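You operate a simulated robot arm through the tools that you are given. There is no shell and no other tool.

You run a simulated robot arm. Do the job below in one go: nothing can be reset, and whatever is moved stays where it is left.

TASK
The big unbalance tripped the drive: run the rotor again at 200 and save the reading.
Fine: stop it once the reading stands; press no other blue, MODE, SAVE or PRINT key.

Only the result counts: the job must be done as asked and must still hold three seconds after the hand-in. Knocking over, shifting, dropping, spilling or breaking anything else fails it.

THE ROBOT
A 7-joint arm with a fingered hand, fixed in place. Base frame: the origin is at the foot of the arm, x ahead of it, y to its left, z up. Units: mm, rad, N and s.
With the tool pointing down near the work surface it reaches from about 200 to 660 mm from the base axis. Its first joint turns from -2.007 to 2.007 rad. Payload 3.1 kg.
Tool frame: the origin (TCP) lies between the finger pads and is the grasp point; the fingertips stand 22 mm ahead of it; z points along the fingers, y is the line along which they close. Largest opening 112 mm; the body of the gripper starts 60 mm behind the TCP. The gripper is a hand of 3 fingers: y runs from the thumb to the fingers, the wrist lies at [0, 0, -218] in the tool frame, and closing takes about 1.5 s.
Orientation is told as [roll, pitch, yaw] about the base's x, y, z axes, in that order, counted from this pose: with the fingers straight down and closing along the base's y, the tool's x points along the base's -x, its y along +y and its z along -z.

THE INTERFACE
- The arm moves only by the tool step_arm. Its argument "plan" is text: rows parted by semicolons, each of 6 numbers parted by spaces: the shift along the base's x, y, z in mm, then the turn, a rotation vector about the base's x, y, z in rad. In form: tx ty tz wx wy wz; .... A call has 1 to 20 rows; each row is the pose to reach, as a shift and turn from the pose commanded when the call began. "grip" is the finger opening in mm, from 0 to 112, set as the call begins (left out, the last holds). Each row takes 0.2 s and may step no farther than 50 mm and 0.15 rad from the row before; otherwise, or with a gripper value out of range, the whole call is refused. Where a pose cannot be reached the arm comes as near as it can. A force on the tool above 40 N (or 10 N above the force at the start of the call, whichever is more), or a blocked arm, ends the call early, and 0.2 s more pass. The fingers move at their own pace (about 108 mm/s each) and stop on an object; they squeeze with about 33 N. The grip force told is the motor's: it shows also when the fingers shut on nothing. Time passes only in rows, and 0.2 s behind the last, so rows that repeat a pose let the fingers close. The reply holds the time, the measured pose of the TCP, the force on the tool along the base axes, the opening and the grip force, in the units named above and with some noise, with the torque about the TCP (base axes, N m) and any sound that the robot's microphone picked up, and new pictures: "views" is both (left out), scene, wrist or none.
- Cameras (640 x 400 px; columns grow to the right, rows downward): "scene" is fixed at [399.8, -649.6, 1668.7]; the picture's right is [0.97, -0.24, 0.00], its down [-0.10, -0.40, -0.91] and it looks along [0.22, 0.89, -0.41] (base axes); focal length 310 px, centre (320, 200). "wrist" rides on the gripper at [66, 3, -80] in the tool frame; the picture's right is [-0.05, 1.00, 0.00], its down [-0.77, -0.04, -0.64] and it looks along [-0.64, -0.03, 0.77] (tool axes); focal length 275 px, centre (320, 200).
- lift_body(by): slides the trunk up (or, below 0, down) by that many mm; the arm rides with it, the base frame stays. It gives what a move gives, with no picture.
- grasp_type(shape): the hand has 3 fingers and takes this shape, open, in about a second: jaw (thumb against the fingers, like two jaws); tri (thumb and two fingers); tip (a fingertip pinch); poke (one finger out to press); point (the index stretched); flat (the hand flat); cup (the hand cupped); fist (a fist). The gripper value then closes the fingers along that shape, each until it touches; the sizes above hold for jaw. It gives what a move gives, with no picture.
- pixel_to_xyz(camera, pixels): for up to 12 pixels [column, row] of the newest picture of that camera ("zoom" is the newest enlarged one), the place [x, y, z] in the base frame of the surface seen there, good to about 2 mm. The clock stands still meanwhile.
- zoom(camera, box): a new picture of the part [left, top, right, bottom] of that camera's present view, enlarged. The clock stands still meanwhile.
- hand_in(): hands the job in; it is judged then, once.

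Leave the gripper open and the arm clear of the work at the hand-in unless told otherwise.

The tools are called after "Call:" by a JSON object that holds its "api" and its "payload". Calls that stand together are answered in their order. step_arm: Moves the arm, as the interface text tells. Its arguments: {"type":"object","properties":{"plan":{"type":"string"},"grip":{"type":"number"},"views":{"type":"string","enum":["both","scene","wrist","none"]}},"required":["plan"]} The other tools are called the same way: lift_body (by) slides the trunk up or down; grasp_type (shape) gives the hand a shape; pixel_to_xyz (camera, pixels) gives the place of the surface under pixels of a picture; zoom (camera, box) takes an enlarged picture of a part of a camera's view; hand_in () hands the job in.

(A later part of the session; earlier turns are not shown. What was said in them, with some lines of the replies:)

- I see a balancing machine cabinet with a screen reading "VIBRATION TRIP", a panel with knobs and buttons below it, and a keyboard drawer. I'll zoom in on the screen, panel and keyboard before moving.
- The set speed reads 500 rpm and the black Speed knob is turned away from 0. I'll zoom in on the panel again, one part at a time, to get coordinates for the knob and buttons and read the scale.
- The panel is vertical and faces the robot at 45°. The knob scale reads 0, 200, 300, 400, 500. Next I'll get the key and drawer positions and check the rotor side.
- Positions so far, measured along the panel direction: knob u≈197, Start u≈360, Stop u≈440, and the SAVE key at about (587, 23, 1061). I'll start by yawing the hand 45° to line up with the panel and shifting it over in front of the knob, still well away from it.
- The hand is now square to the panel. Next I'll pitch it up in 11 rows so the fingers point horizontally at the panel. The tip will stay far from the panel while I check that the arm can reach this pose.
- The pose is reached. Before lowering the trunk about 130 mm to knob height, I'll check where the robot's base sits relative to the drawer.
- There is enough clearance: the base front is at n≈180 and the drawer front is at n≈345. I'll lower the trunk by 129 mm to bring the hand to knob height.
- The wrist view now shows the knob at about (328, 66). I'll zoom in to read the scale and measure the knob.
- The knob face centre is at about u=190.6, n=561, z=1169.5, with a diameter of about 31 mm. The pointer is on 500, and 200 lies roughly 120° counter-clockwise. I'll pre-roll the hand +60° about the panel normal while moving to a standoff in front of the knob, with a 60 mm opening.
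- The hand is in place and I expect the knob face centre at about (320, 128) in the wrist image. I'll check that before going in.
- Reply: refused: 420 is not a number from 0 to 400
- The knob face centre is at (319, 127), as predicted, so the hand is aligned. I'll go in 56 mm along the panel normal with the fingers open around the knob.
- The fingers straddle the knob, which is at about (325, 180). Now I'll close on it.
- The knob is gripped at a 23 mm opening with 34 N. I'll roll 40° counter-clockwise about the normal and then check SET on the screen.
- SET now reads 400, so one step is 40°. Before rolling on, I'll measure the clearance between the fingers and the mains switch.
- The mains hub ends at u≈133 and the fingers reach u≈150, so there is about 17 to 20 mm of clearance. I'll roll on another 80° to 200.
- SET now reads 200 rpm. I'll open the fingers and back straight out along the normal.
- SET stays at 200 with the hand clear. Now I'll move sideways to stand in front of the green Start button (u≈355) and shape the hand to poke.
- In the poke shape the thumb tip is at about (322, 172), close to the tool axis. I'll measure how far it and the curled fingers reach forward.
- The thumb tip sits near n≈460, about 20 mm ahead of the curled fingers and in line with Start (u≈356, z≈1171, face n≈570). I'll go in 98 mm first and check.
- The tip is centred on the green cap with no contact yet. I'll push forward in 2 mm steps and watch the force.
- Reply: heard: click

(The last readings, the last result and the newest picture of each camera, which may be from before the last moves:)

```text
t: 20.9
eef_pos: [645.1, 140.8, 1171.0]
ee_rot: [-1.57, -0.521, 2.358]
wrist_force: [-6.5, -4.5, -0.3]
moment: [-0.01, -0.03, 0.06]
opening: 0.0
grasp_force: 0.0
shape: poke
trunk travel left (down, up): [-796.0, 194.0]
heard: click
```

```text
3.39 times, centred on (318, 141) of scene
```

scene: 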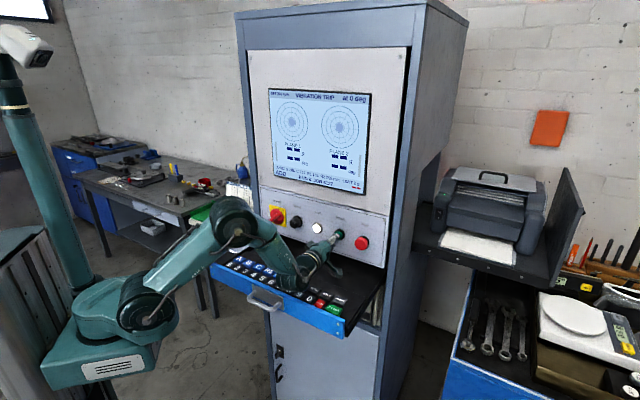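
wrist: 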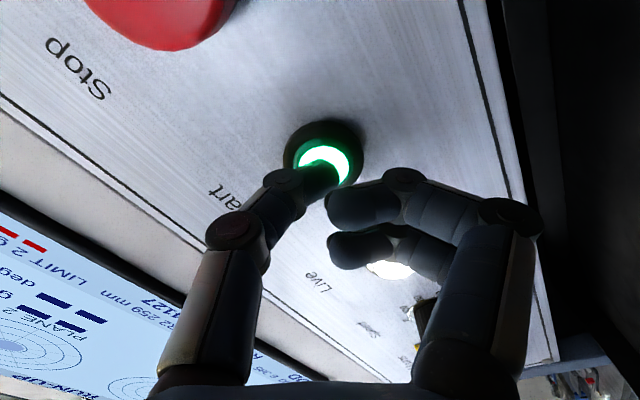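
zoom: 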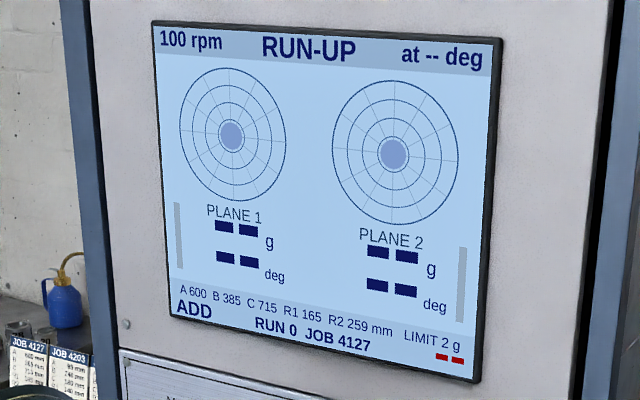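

There was a click, the Start lamp lit, and the screen shows RUN-UP at 100 rpm. I'll back off to stand in front of Stop while the reading settles.

Call:
{"api": "step_arm", "payload": {"plan": "-14 -14 0 0 0 0; -32 -32 0 0 0 0; -46 -46 0 0 0 0; -46 -46 0 0 0 0"}}

Call:
{"api": "zoom", "payload": {"camera": "scene", "box": [295, 205, 385, 265]}}

Call:
{"api": "pixel_to_xyz", "payload": {"camera": "zoom", "pixels": [[463, 262], [425, 260], [500, 262], [463, 225], [463, 298]]}}

Call:
{"api": "zoom", "payload": {"camera": "scene", "box": [262, 82, 374, 200]}}

```text
t: 21.9
eef_pos: [598.6, 99.0, 1169.4]
ee_rot: [-1.571, -0.523, 2.356]
wrist_force: [-0.2, 0.2, -0.2]
moment: [0.0, 0.0, -0.01]
opening: 0.0
grasp_force: 0.0
shape: poke
trunk travel left (down, up): [-796.0, 194.0]
```

scene: 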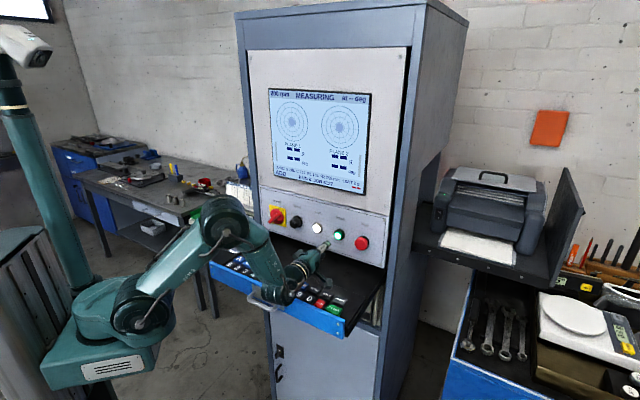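
wrist: 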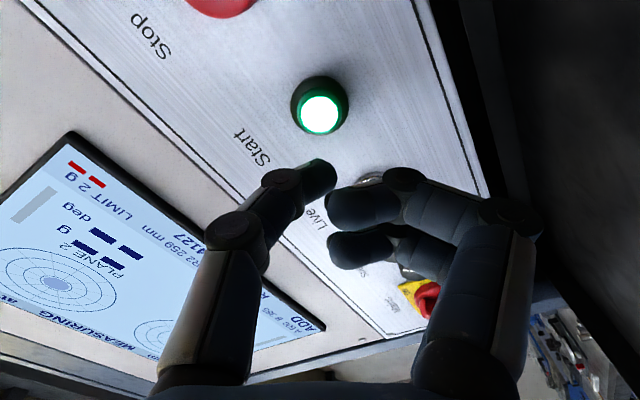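

```text
6.67 times, centred on (340, 235) of scene
```

zoom: 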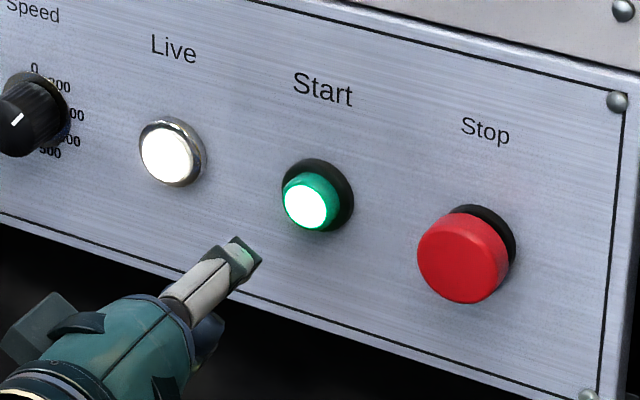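

```text
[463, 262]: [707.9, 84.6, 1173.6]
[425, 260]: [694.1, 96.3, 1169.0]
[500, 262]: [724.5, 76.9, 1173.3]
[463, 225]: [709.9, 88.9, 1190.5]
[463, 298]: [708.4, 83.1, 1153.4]
```

```text
3.39 times, centred on (318, 141) of scene
```

zoom: 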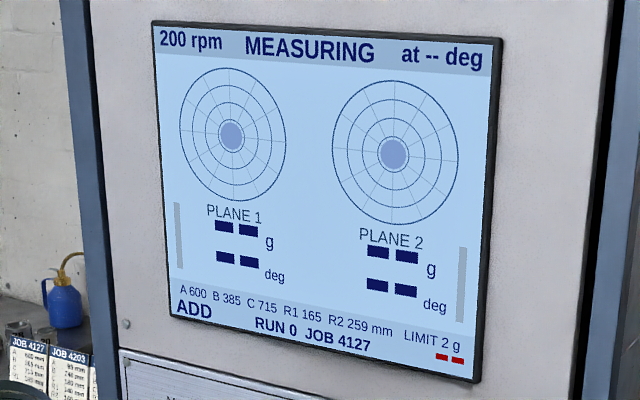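

MEASURING at 200 rpm. Stop's centre is at about u≈438, n≈560, z≈1172. I'll shift sideways in front of it.

Call:
{"api": "step_arm", "payload": {"plan": "15 -15 0 0 0 0; 30 -30 0.5 0 0 0; 45 -45 1 0 0 0; 59 -59 1.5 0 0 0; 59 -59 1.5 0 0 0"}}

Call:
{"api": "zoom", "payload": {"camera": "scene", "box": [262, 82, 374, 200]}}

Call:
{"api": "zoom", "payload": {"camera": "wrist", "box": [230, 50, 450, 280]}}

Call:
{"api": "pixel_to_xyz", "payload": {"camera": "wrist", "pixels": [[320, 105], [322, 170], [310, 110], [330, 115], [320, 125]]}}

```text
t: 23.1
eef_pos: [659.0, 36.7, 1173.2]
ee_rot: [-1.571, -0.522, 2.356]
wrist_force: [0.5, -0.7, 0.3]
moment: [0.04, -0.01, -0.02]
opening: 0.1
grasp_force: 0.1
shape: poke
trunk travel left (down, up): [-796.0, 194.0]
```

scene: 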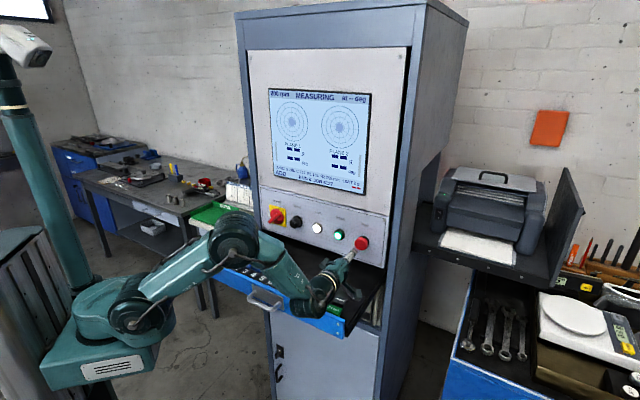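
wrist: 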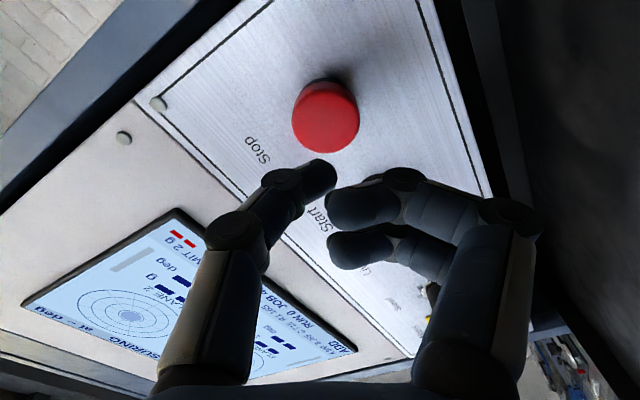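

```text
3.39 times, centred on (318, 141) of scene
```

zoom: 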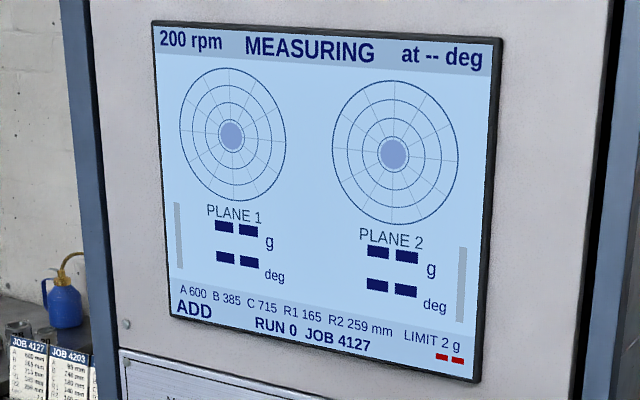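

```text
1.74 times, centred on (340, 165) of wrist
```

zoom: 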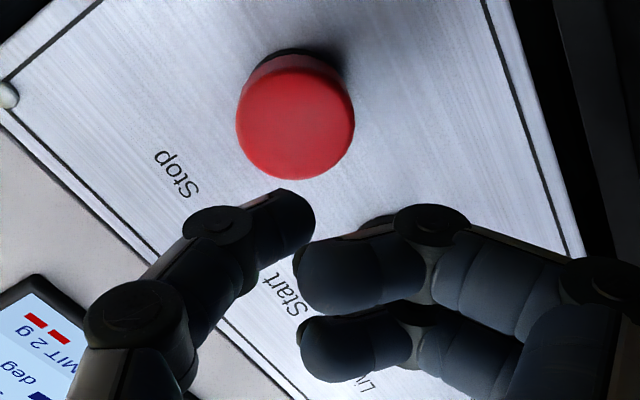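

```text
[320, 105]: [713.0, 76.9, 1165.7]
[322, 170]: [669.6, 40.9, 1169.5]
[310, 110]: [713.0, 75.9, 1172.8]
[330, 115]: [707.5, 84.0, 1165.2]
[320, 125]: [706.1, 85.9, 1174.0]
```

I'm aligned on Stop, with its face centre at about (326, 121). I'll close in to around 10 mm and wait for the reading to come up.

Call:
{"api": "step_arm", "payload": {"plan": "10 10 0 0 0 0; 20 20 0 0 0 0; 29 29 0 0 0 0; 29 29 0 0 0 0; 29 29 0 0 0 0; 29 29 0 0 0 0; 29 29 0 0 0 0; 29 29 0 0 0 0; 29 29 0 0 0 0; 29 29 0 0 0 0"}}

Call:
{"api": "zoom", "payload": {"camera": "scene", "box": [262, 82, 374, 200]}}

Call:
{"api": "zoom", "payload": {"camera": "wrist", "box": [230, 50, 450, 280]}}

```text
t: 25.3
eef_pos: [687.7, 67.1, 1172.1]
ee_rot: [-1.57, -0.523, 2.355]
wrist_force: [0.9, -0.3, -0.7]
moment: [0.0, 0.01, 0.03]
opening: 0.1
grasp_force: 0.1
shape: poke
trunk travel left (down, up): [-796.0, 194.0]
```

scene: 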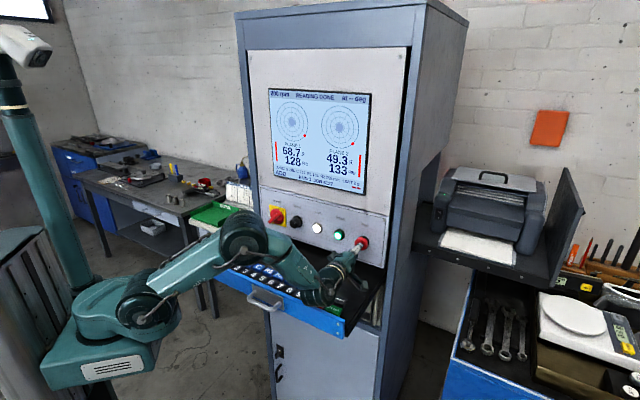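
wrist: 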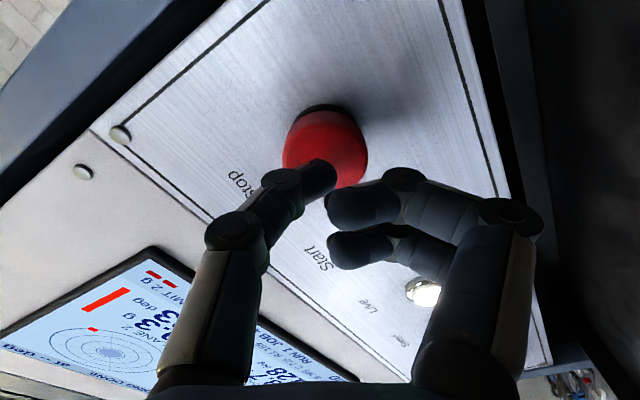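

```text
3.39 times, centred on (318, 141) of scene
```

zoom: 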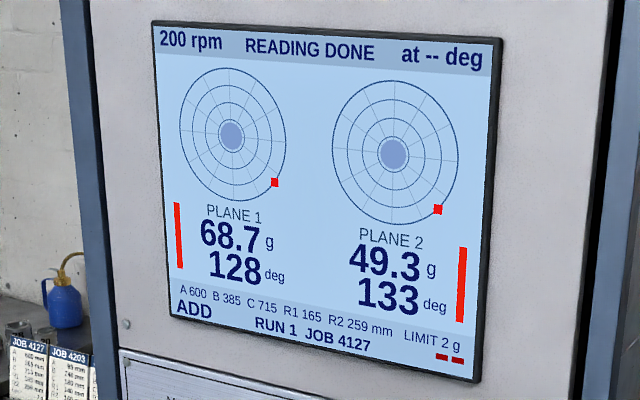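

```text
1.74 times, centred on (340, 165) of wrist
```

zoom: 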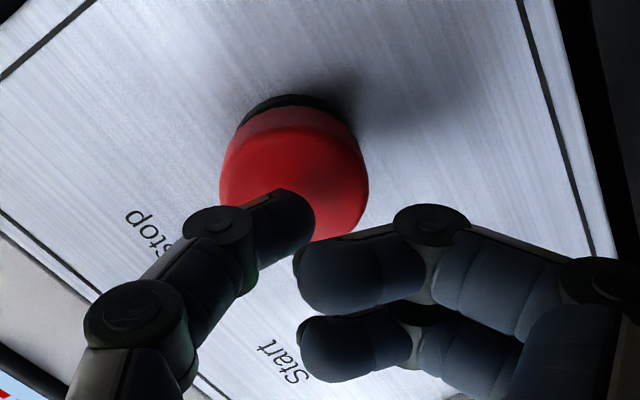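

READING DONE: 68.7 g at 128° and 49.3 g at 133°. The reading stands, so I'll press Stop in 2 mm steps.

Call:
{"api": "step_arm", "payload": {"plan": "1.4 1.4 0 0 0 0; 2.8 2.8 0 0 0 0; 4.2 4.2 0 0 0 0; 5.6 5.6 0 0 0 0; 7 7 0 0 0 0; 8.4 8.4 0 0 0 0; 9.8 9.8 0 0 0 0"}}

Call:
{"api": "zoom", "payload": {"camera": "scene", "box": [262, 82, 374, 200]}}

```text
t: 26.9
eef_pos: [695.6, 74.0, 1172.5]
ee_rot: [-1.572, -0.524, 2.356]
wrist_force: [-9.6, -8.5, 0.8]
moment: [0.0, 0.03, 0.1]
opening: 0.0
grasp_force: 0.0
shape: poke
trunk travel left (down, up): [-796.0, 194.0]
heard: click
```

scene: 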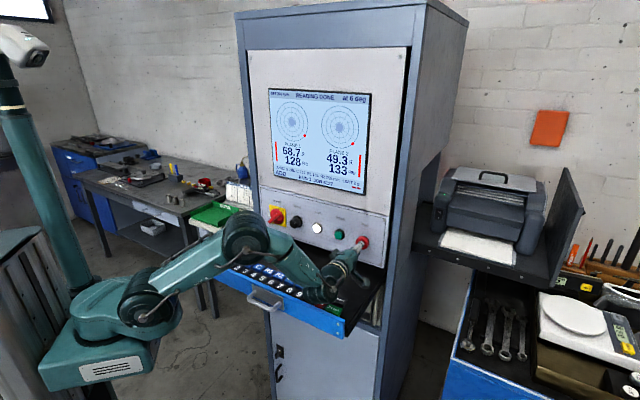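
wrist: 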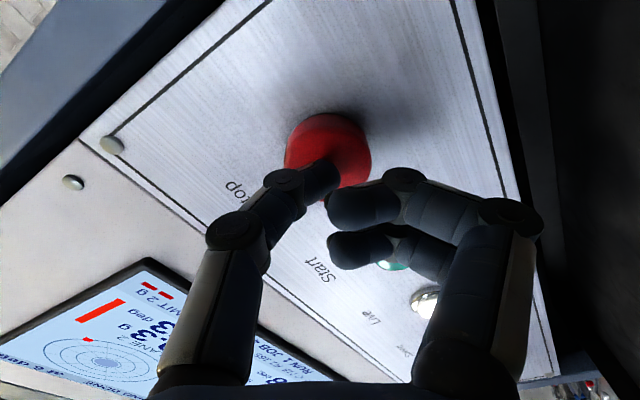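

```text
3.39 times, centred on (318, 141) of scene
```

zoom: 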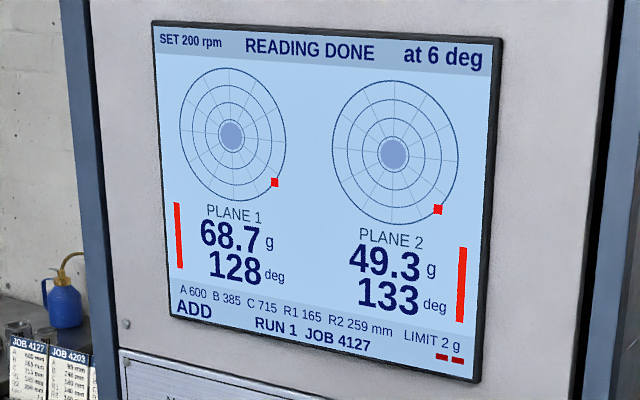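

The rotor is stopped ("SET 200 rpm, at 6 deg") and the reading is held. I'll pull back from Stop, undo the roll and rise a little before turning the finger down for the SAVE key.

Call:
{"api": "step_arm", "payload": {"plan": "-14 -14 0 0 0 0; -28 -25 5 0.0926 0.0926 0; -42 -32 10 0.185 0.185 0; -55 -38 15 0.278 0.278 0; -68 -43 20 0.370 0.370 0; -80 -47 26 0.463 0.463 0; -90 -50 32 0.555 0.555 0; -98 -51 36 0.648 0.648 0; -104.7 -51 38 0.7405 0.7405 0; -104.7 -51 38 0.7405 0.7405 0"}}

```text
t: 29.1
eef_pos: [593.1, 25.8, 1209.0]
ee_rot: [1.791, -1.57, -1.005]
wrist_force: [0.1, 0.3, -0.7]
moment: [0.01, 0.01, 0.01]
opening: 0.0
grasp_force: 0.0
shape: poke
trunk travel left (down, up): [-796.0, 194.0]
```

scene: 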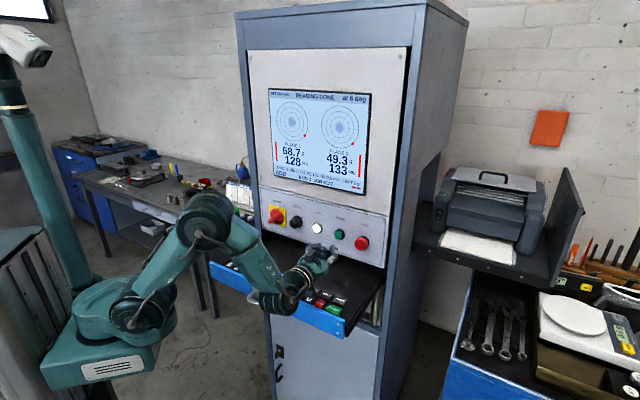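
wrist: 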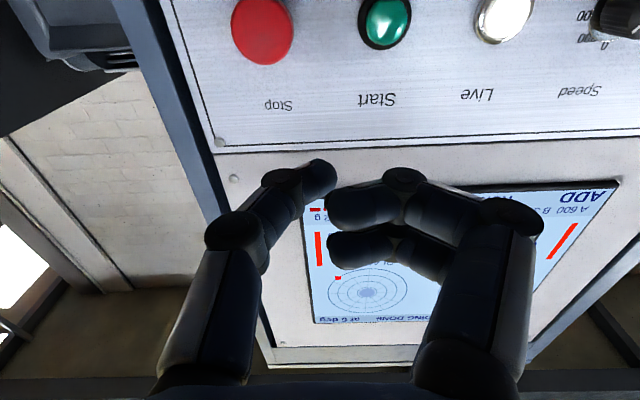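

The hand is level and clear. Now I'll pitch it down 90° about the panel's horizontal axis so the finger points down, with the TCP staying near the SAVE key at z≈1209.

Call:
{"api": "step_arm", "payload": {"plan": "0 0 0 -0.101 0.101 0; 0 0 0 -0.202 0.202 0; 0 0 0 -0.303 0.303 0; 0 0 0 -0.404 0.404 0; 0 0 0 -0.505 0.505 0; 0 0 0 -0.606 0.606 0; 0 0 0 -0.707 0.707 0; 0 0 0 -0.808 0.808 0; 0 0 0 -0.909 0.909 0; 0 0 0 -1.01 1.01 0; 0 0 0 -1.111 1.111 0; 0 0 0 -1.111 1.111 0"}}

Call:
{"api": "zoom", "payload": {"camera": "wrist", "box": [160, 40, 480, 240]}}

```text
t: 31.7
eef_pos: [593.0, 25.7, 1209.1]
ee_rot: [0.001, -0.333, 0.785]
wrist_force: [0.1, 0.0, -0.2]
moment: [0.0, 0.0, -0.01]
opening: 0.1
grasp_force: 0.1
shape: poke
out of reach, approached as far as the arm can: row 10, 11, 12
trunk travel left (down, up): [-796.0, 194.0]
```

scene: 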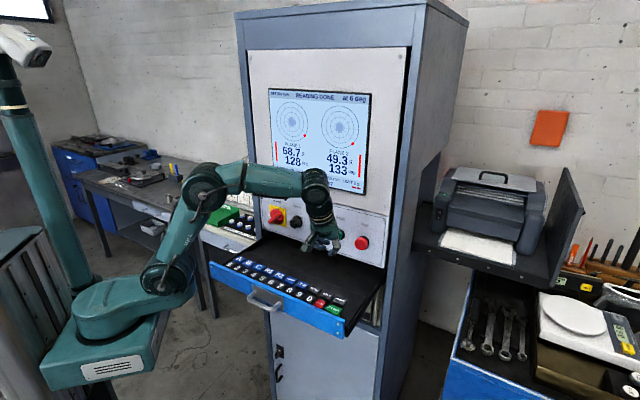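
wrist: 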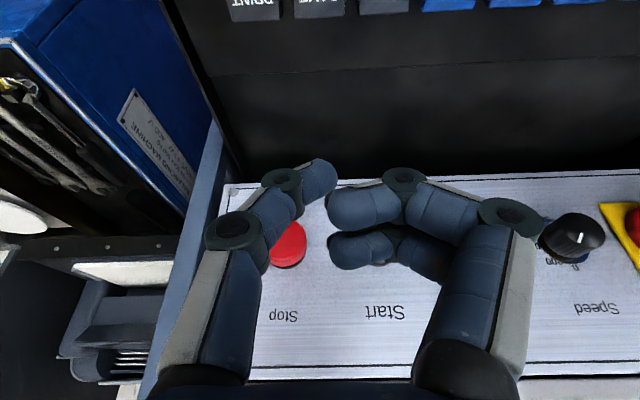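

```text
2.00 times, centred on (320, 140) of wrist
```

zoom: 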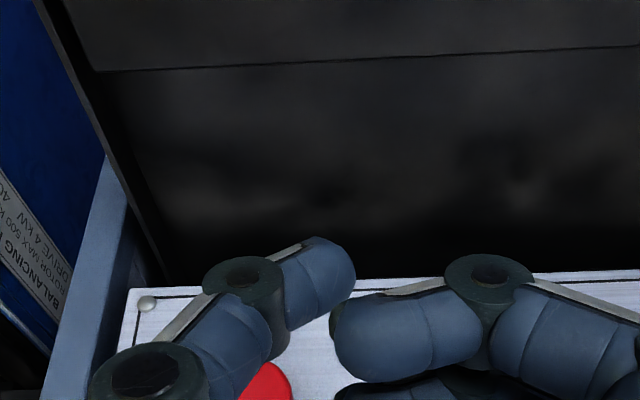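

The last 19° of pitch was out of reach at this height. I'll come down 60 mm, where it should be reachable, staying well above the keys (tops at z≈1061), and see how the orientation responds.

Call:
{"api": "step_arm", "payload": {"plan": "0 0 -15 0 0 0; 0 0 -30 0 0 0; 0 0 -45 0 0 0; 0 0 -60 0 0 0; 0 0 -60 0 0 0"}}

```text
t: 32.9
eef_pos: [593.8, 26.2, 1148.6]
ee_rot: [0.0, -0.334, 0.785]
wrist_force: [-0.1, 1.0, -0.7]
moment: [0.0, 0.0, -0.01]
opening: 0.4
grasp_force: 0.0
shape: poke
trunk travel left (down, up): [-796.0, 194.0]
```

scene: 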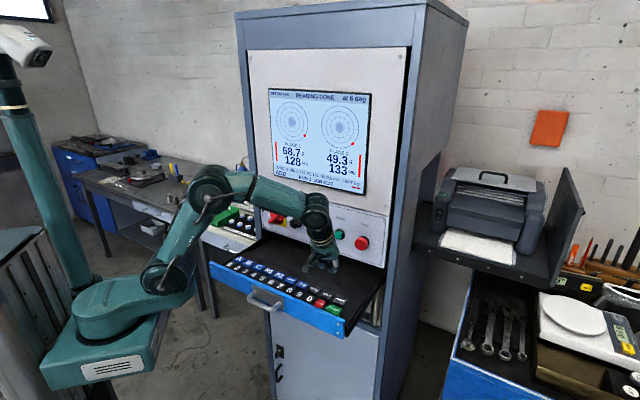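
wrist: 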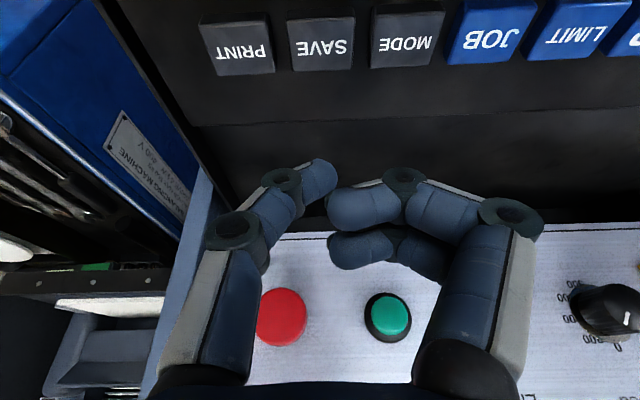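

The arm takes the reached pose as its command, so the remaining 0.334 rad still has to be applied. I'll apply it now at this lower height.

Call:
{"api": "step_arm", "payload": {"plan": "0 0 0 -0.079 0.079 0; 0 0 0 -0.158 0.158 0; 0 0 0 -0.236 0.236 0; 0 0 0 -0.236 0.236 0"}}

```text
t: 33.9
eef_pos: [588.1, 21.9, 1147.8]
ee_rot: [0.0, -0.307, 0.787]
wrist_force: [-0.2, 0.2, -0.8]
moment: [-0.02, 0.04, -0.01]
opening: 0.0
grasp_force: 0.1
shape: poke
out of reach, approached as far as the arm can: row 1, 2, 3, 4
trunk travel left (down, up): [-796.0, 194.0]
```

scene: 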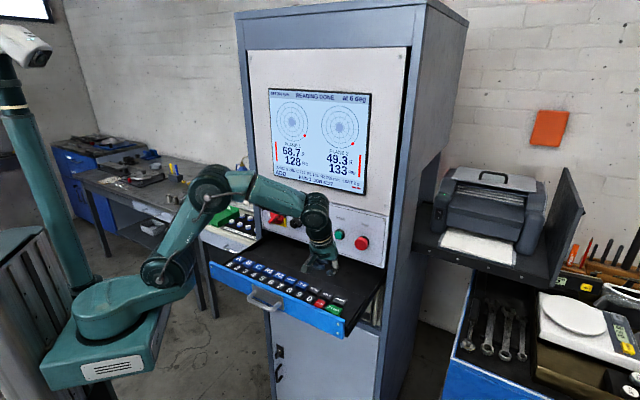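
wrist: 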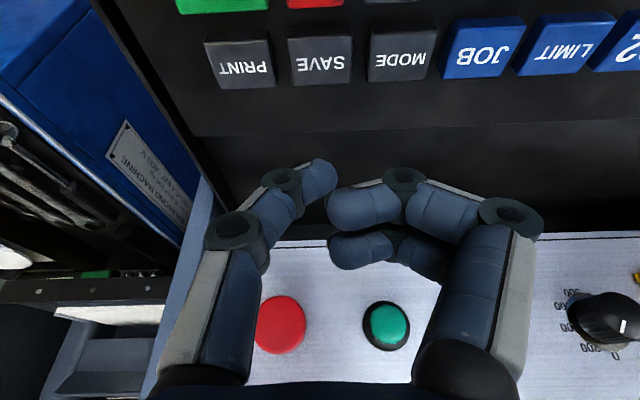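

The arm won't pitch fully down here, but a 17.6° forward tilt is fine for pressing. I'll measure the SAVE key and the thumb tip.

Call:
{"api": "pixel_to_xyz", "payload": {"camera": "wrist", "pixels": [[320, 60], [292, 58], [350, 58], [320, 40], [320, 80], [402, 55], [238, 65], [325, 175], [332, 185], [345, 210], [345, 250], [405, 178]]}}

Call:
{"api": "zoom", "payload": {"camera": "wrist", "box": [200, 0, 440, 260]}}

Call:
{"api": "zoom", "payload": {"camera": "scene", "box": [275, 230, 375, 320]}}

```text
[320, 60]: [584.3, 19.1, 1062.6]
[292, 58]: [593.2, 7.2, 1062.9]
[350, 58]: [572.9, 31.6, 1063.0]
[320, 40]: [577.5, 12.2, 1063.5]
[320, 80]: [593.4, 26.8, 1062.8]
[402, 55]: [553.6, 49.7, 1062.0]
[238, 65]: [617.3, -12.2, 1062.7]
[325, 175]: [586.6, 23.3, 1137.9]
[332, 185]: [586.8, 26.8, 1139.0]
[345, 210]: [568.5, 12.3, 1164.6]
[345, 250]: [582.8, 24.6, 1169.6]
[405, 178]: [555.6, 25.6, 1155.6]
```

```text
1.54 times, centred on (320, 130) of wrist
```

zoom: 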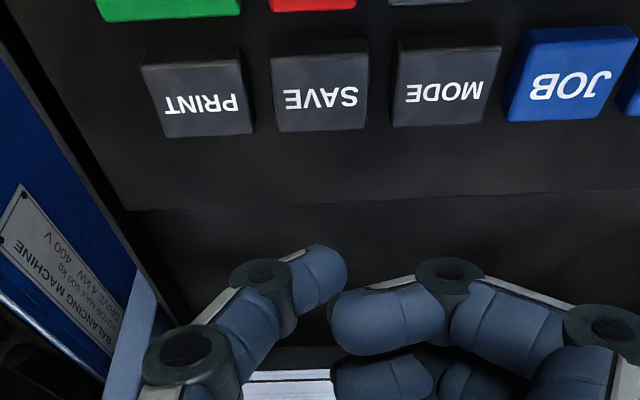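

```text
4.44 times, centred on (325, 275) of scene
```

zoom: 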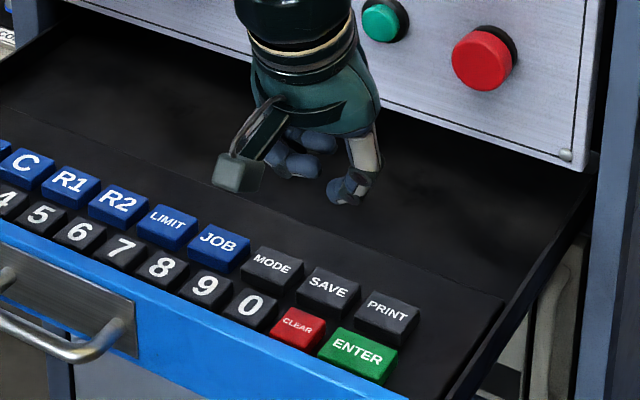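

SAVE's centre is at n≈426, u≈399, top z≈1062, and the tip is at about n≈436, z≈1131. I'll shift back 9 mm and come down 55 mm, stopping about 14 mm above the key to check alignment.

Call:
{"api": "step_arm", "payload": {"plan": "-7 -5.7 0 0 0 0; -7 -5.7 -15 0 0 0; -7 -5.7 -30 0 0 0; -7 -5.7 -45 0 0 0; -7 -5.7 -55 0 0 0; -7 -5.7 -55 0 0 0"}}

Call:
{"api": "zoom", "payload": {"camera": "wrist", "box": [220, 80, 440, 260]}}

Call:
{"api": "zoom", "payload": {"camera": "scene", "box": [285, 250, 365, 320]}}

```text
t: 35.3
eef_pos: [582.8, 17.7, 1092.6]
ee_rot: [-0.001, -0.306, 0.787]
wrist_force: [0.0, 0.2, 0.1]
moment: [0.01, 0.03, 0.03]
opening: 0.0
grasp_force: 0.1
shape: poke
trunk travel left (down, up): [-796.0, 194.0]
```

scene: 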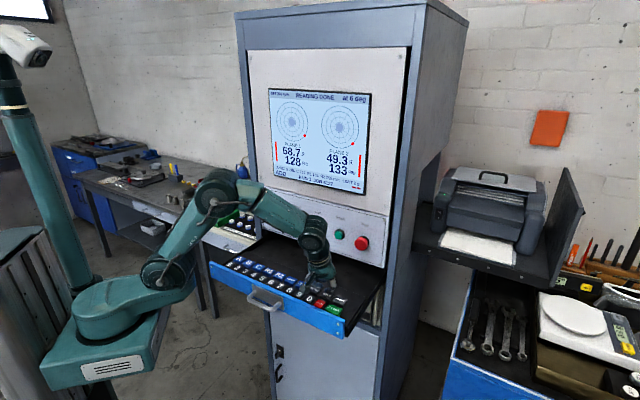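
wrist: 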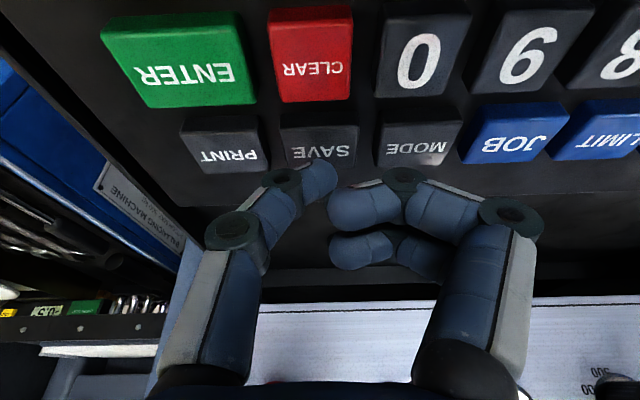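

```text
2.22 times, centred on (330, 170) of wrist
```

zoom: 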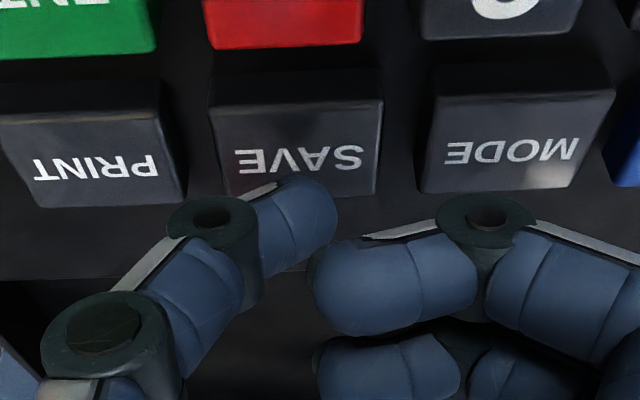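

```text
5.71 times, centred on (325, 285) of scene
```

zoom: 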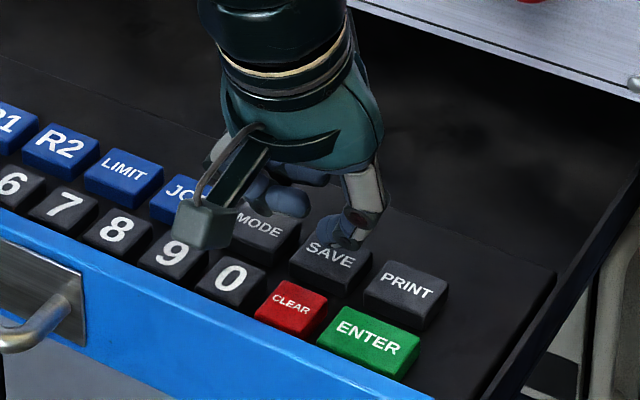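

The tip lines up with SAVE in the lateral direction. I'll move 4 mm further toward the key centre, then descend in small steps while listening for the click.

Call:
{"api": "step_arm", "payload": {"plan": "-3 -3 -4 0 0 0; -3 -3 -7 0 0 0; -3 -3 -9 0 0 0; -3 -3 -11 0 0 0; -3 -3 -13 0 0 0; -3 -3 -15 0 0 0"}}

Call:
{"api": "zoom", "payload": {"camera": "wrist", "box": [220, 80, 440, 260]}}

Call:
{"api": "zoom", "payload": {"camera": "scene", "box": [262, 82, 374, 200]}}

```text
t: 36.7
eef_pos: [579.0, 14.1, 1079.9]
ee_rot: [-0.004, -0.31, 0.788]
wrist_force: [4.5, -1.3, 12.9]
moment: [0.02, -0.1, -0.04]
opening: 0.1
grasp_force: 0.0
shape: poke
trunk travel left (down, up): [-796.0, 194.0]
heard: click
```

scene: 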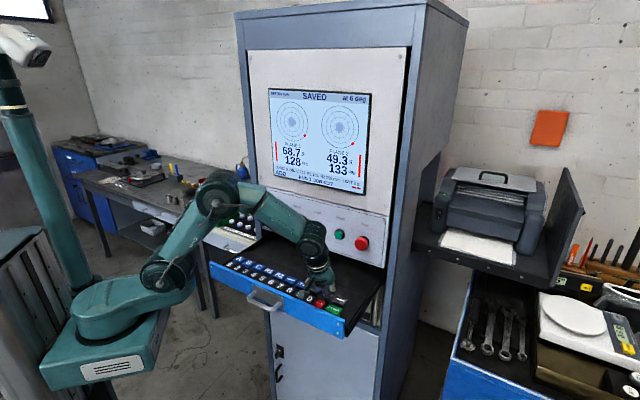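
wrist: 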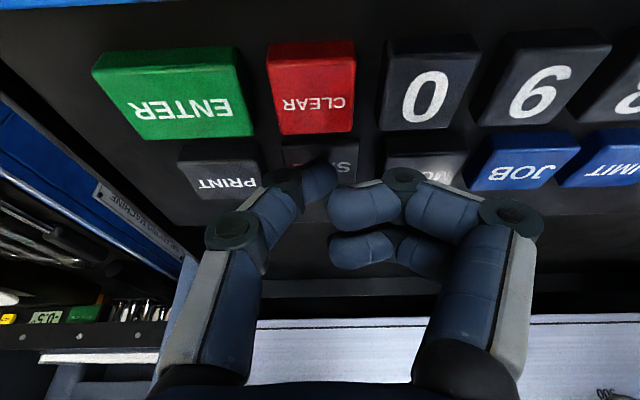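

```text
2.22 times, centred on (330, 170) of wrist
```

zoom: 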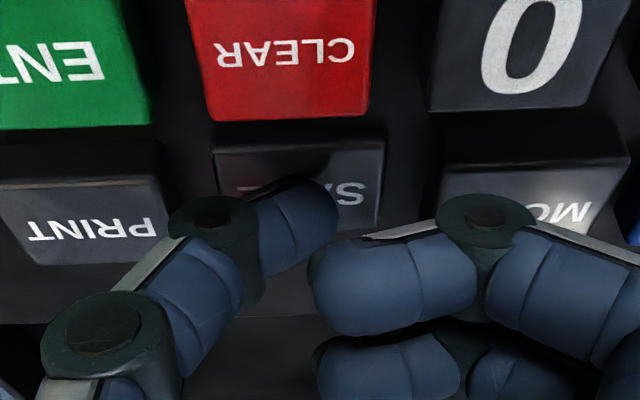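

```text
3.39 times, centred on (318, 141) of scene
```

zoom: 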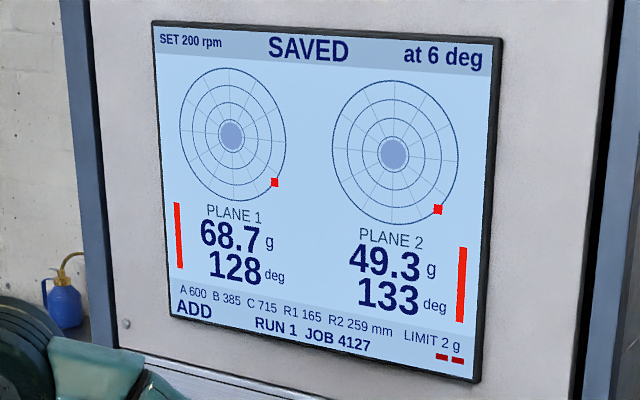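

The screen shows SAVED. I'll lift straight up off the key, draw back toward the robot, then reopen the hand.

Call:
{"api": "step_arm", "payload": {"plan": "0 0 10 0 0 0; 0 0 30 0 0 0; 0 0 60 0 0 0; 0 0 95 0 0 0; -20 -10 130 0 0 0; -50 -30 150 0 0 0; -80 -50 160 0 0 0; -80 -50 160 0 0 0"}}

Call:
{"api": "grasp_type", "payload": {"shape": "jaw"}}

Call:
{"api": "step_arm", "payload": {"plan": "0 0 0 0 0 0; 0 0 0 0 0 0; 0 0 0 0 0 0; 0 0 0 0 0 0; 0 0 0 0 0 0", "grip": 112}}

Call:
{"api": "zoom", "payload": {"camera": "scene", "box": [262, 82, 374, 200]}}

Call:
{"api": "zoom", "payload": {"camera": "scene", "box": [205, 190, 395, 340]}}

```text
t: 38.5
eef_pos: [500.6, -33.7, 1238.7]
ee_rot: [0.001, -0.305, 0.788]
wrist_force: [-0.3, 0.1, 0.9]
moment: [-0.03, 0.01, 0.05]
opening: 0.1
grasp_force: 0.0
shape: poke
trunk travel left (down, up): [-796.0, 194.0]
```

scene: 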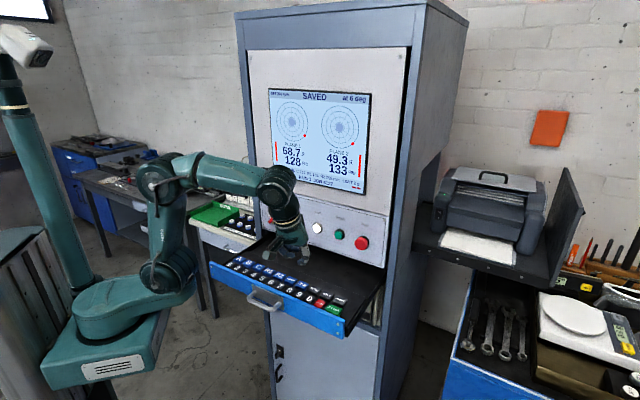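
wrist: 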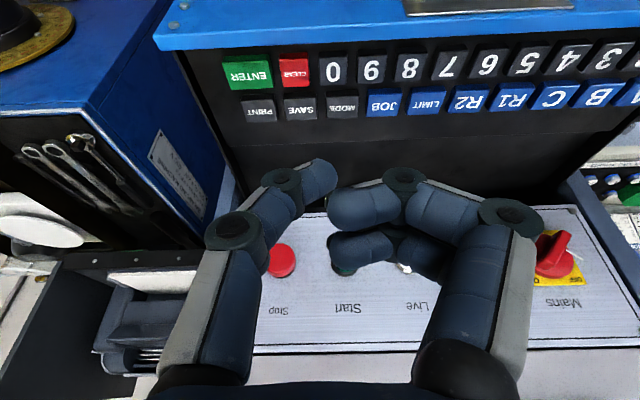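

```text
t: 39.4
eef_pos: [500.5, -34.4, 1239.3]
ee_rot: [0.001, -0.308, 0.787]
wrist_force: [-0.2, -1.0, -0.3]
moment: [-0.02, 0.01, 0.03]
opening: 111.8
grasp_force: 0.1
shape: jaw
trunk travel left (down, up): [-796.0, 194.0]
```

```text
t: 40.6
eef_pos: [500.0, -34.1, 1238.4]
ee_rot: [0.001, -0.308, 0.788]
wrist_force: [1.1, 0.2, -0.8]
moment: [-0.02, -0.02, 0.01]
opening: 111.8
grasp_force: 0.0
shape: jaw
trunk travel left (down, up): [-796.0, 194.0]
```

scene: 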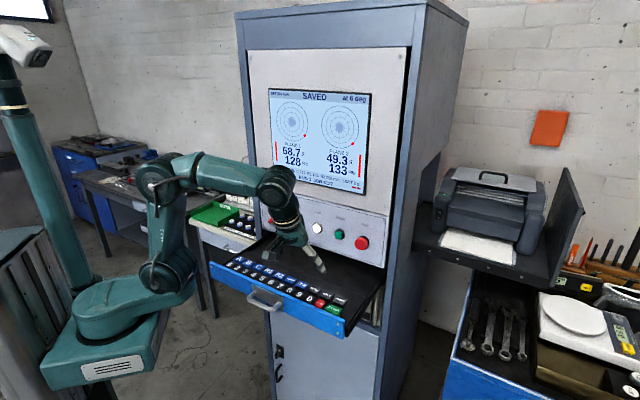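
wrist: 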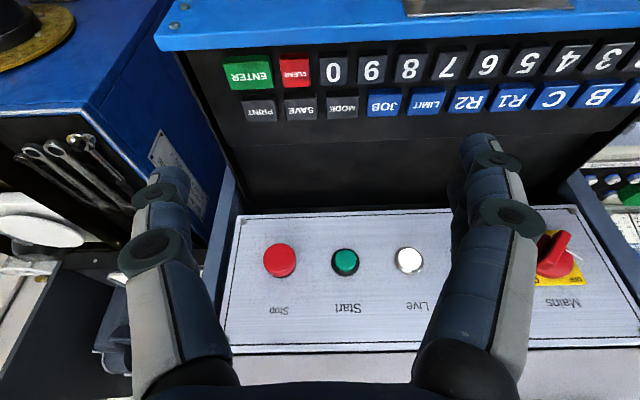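

```text
3.39 times, centred on (318, 141) of scene
```

zoom: 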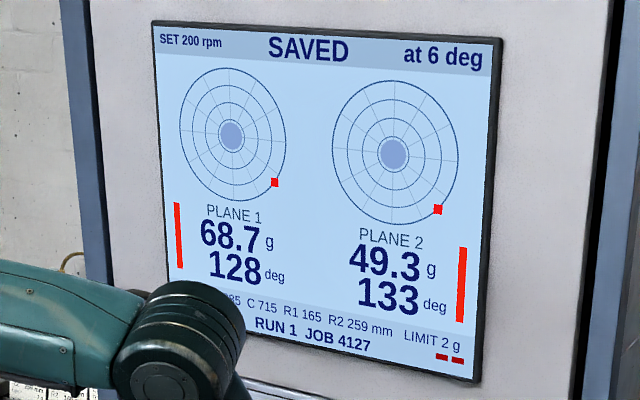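

```text
2.67 times, centred on (300, 265) of scene
```

zoom: 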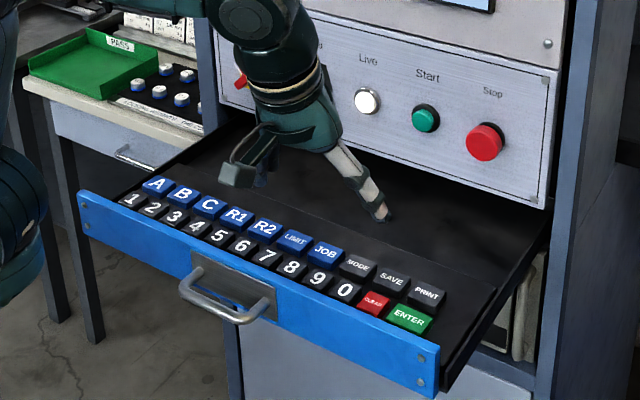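

Everything is in order: the screen shows SAVED, SET 200 rpm and RUN 1, the Start lamp is off and the rotor is at rest. The hand is open, about 180 mm above the keys and clear of the panel. I'll hand in.

Call:
{"api": "hand_in", "payload": {}}

```text
The job is handed in.
```

The rotor was run again at 200 rpm, stopped once the reading stood, and the reading is saved. I handed the job in but have not seen the verdict.

| Plane | Unbalance | Angle |
|---|---|---|
| 1 | 68.7 g | 128° |
| 2 | 49.3 g | 133° |

- **Speed:** I turned the Speed knob from 500 down to 200. The run reached READING DONE without tripping the drive again.
- **Keys pressed:** SAVE was the only keyboard key I pressed, once. On the panel I pressed only Start and Stop.
- **State at hand-in:** The screen showed SAVED, RUN 1, with the rotor stopped at 6°. The hand was open, about 180 mm above the keys.
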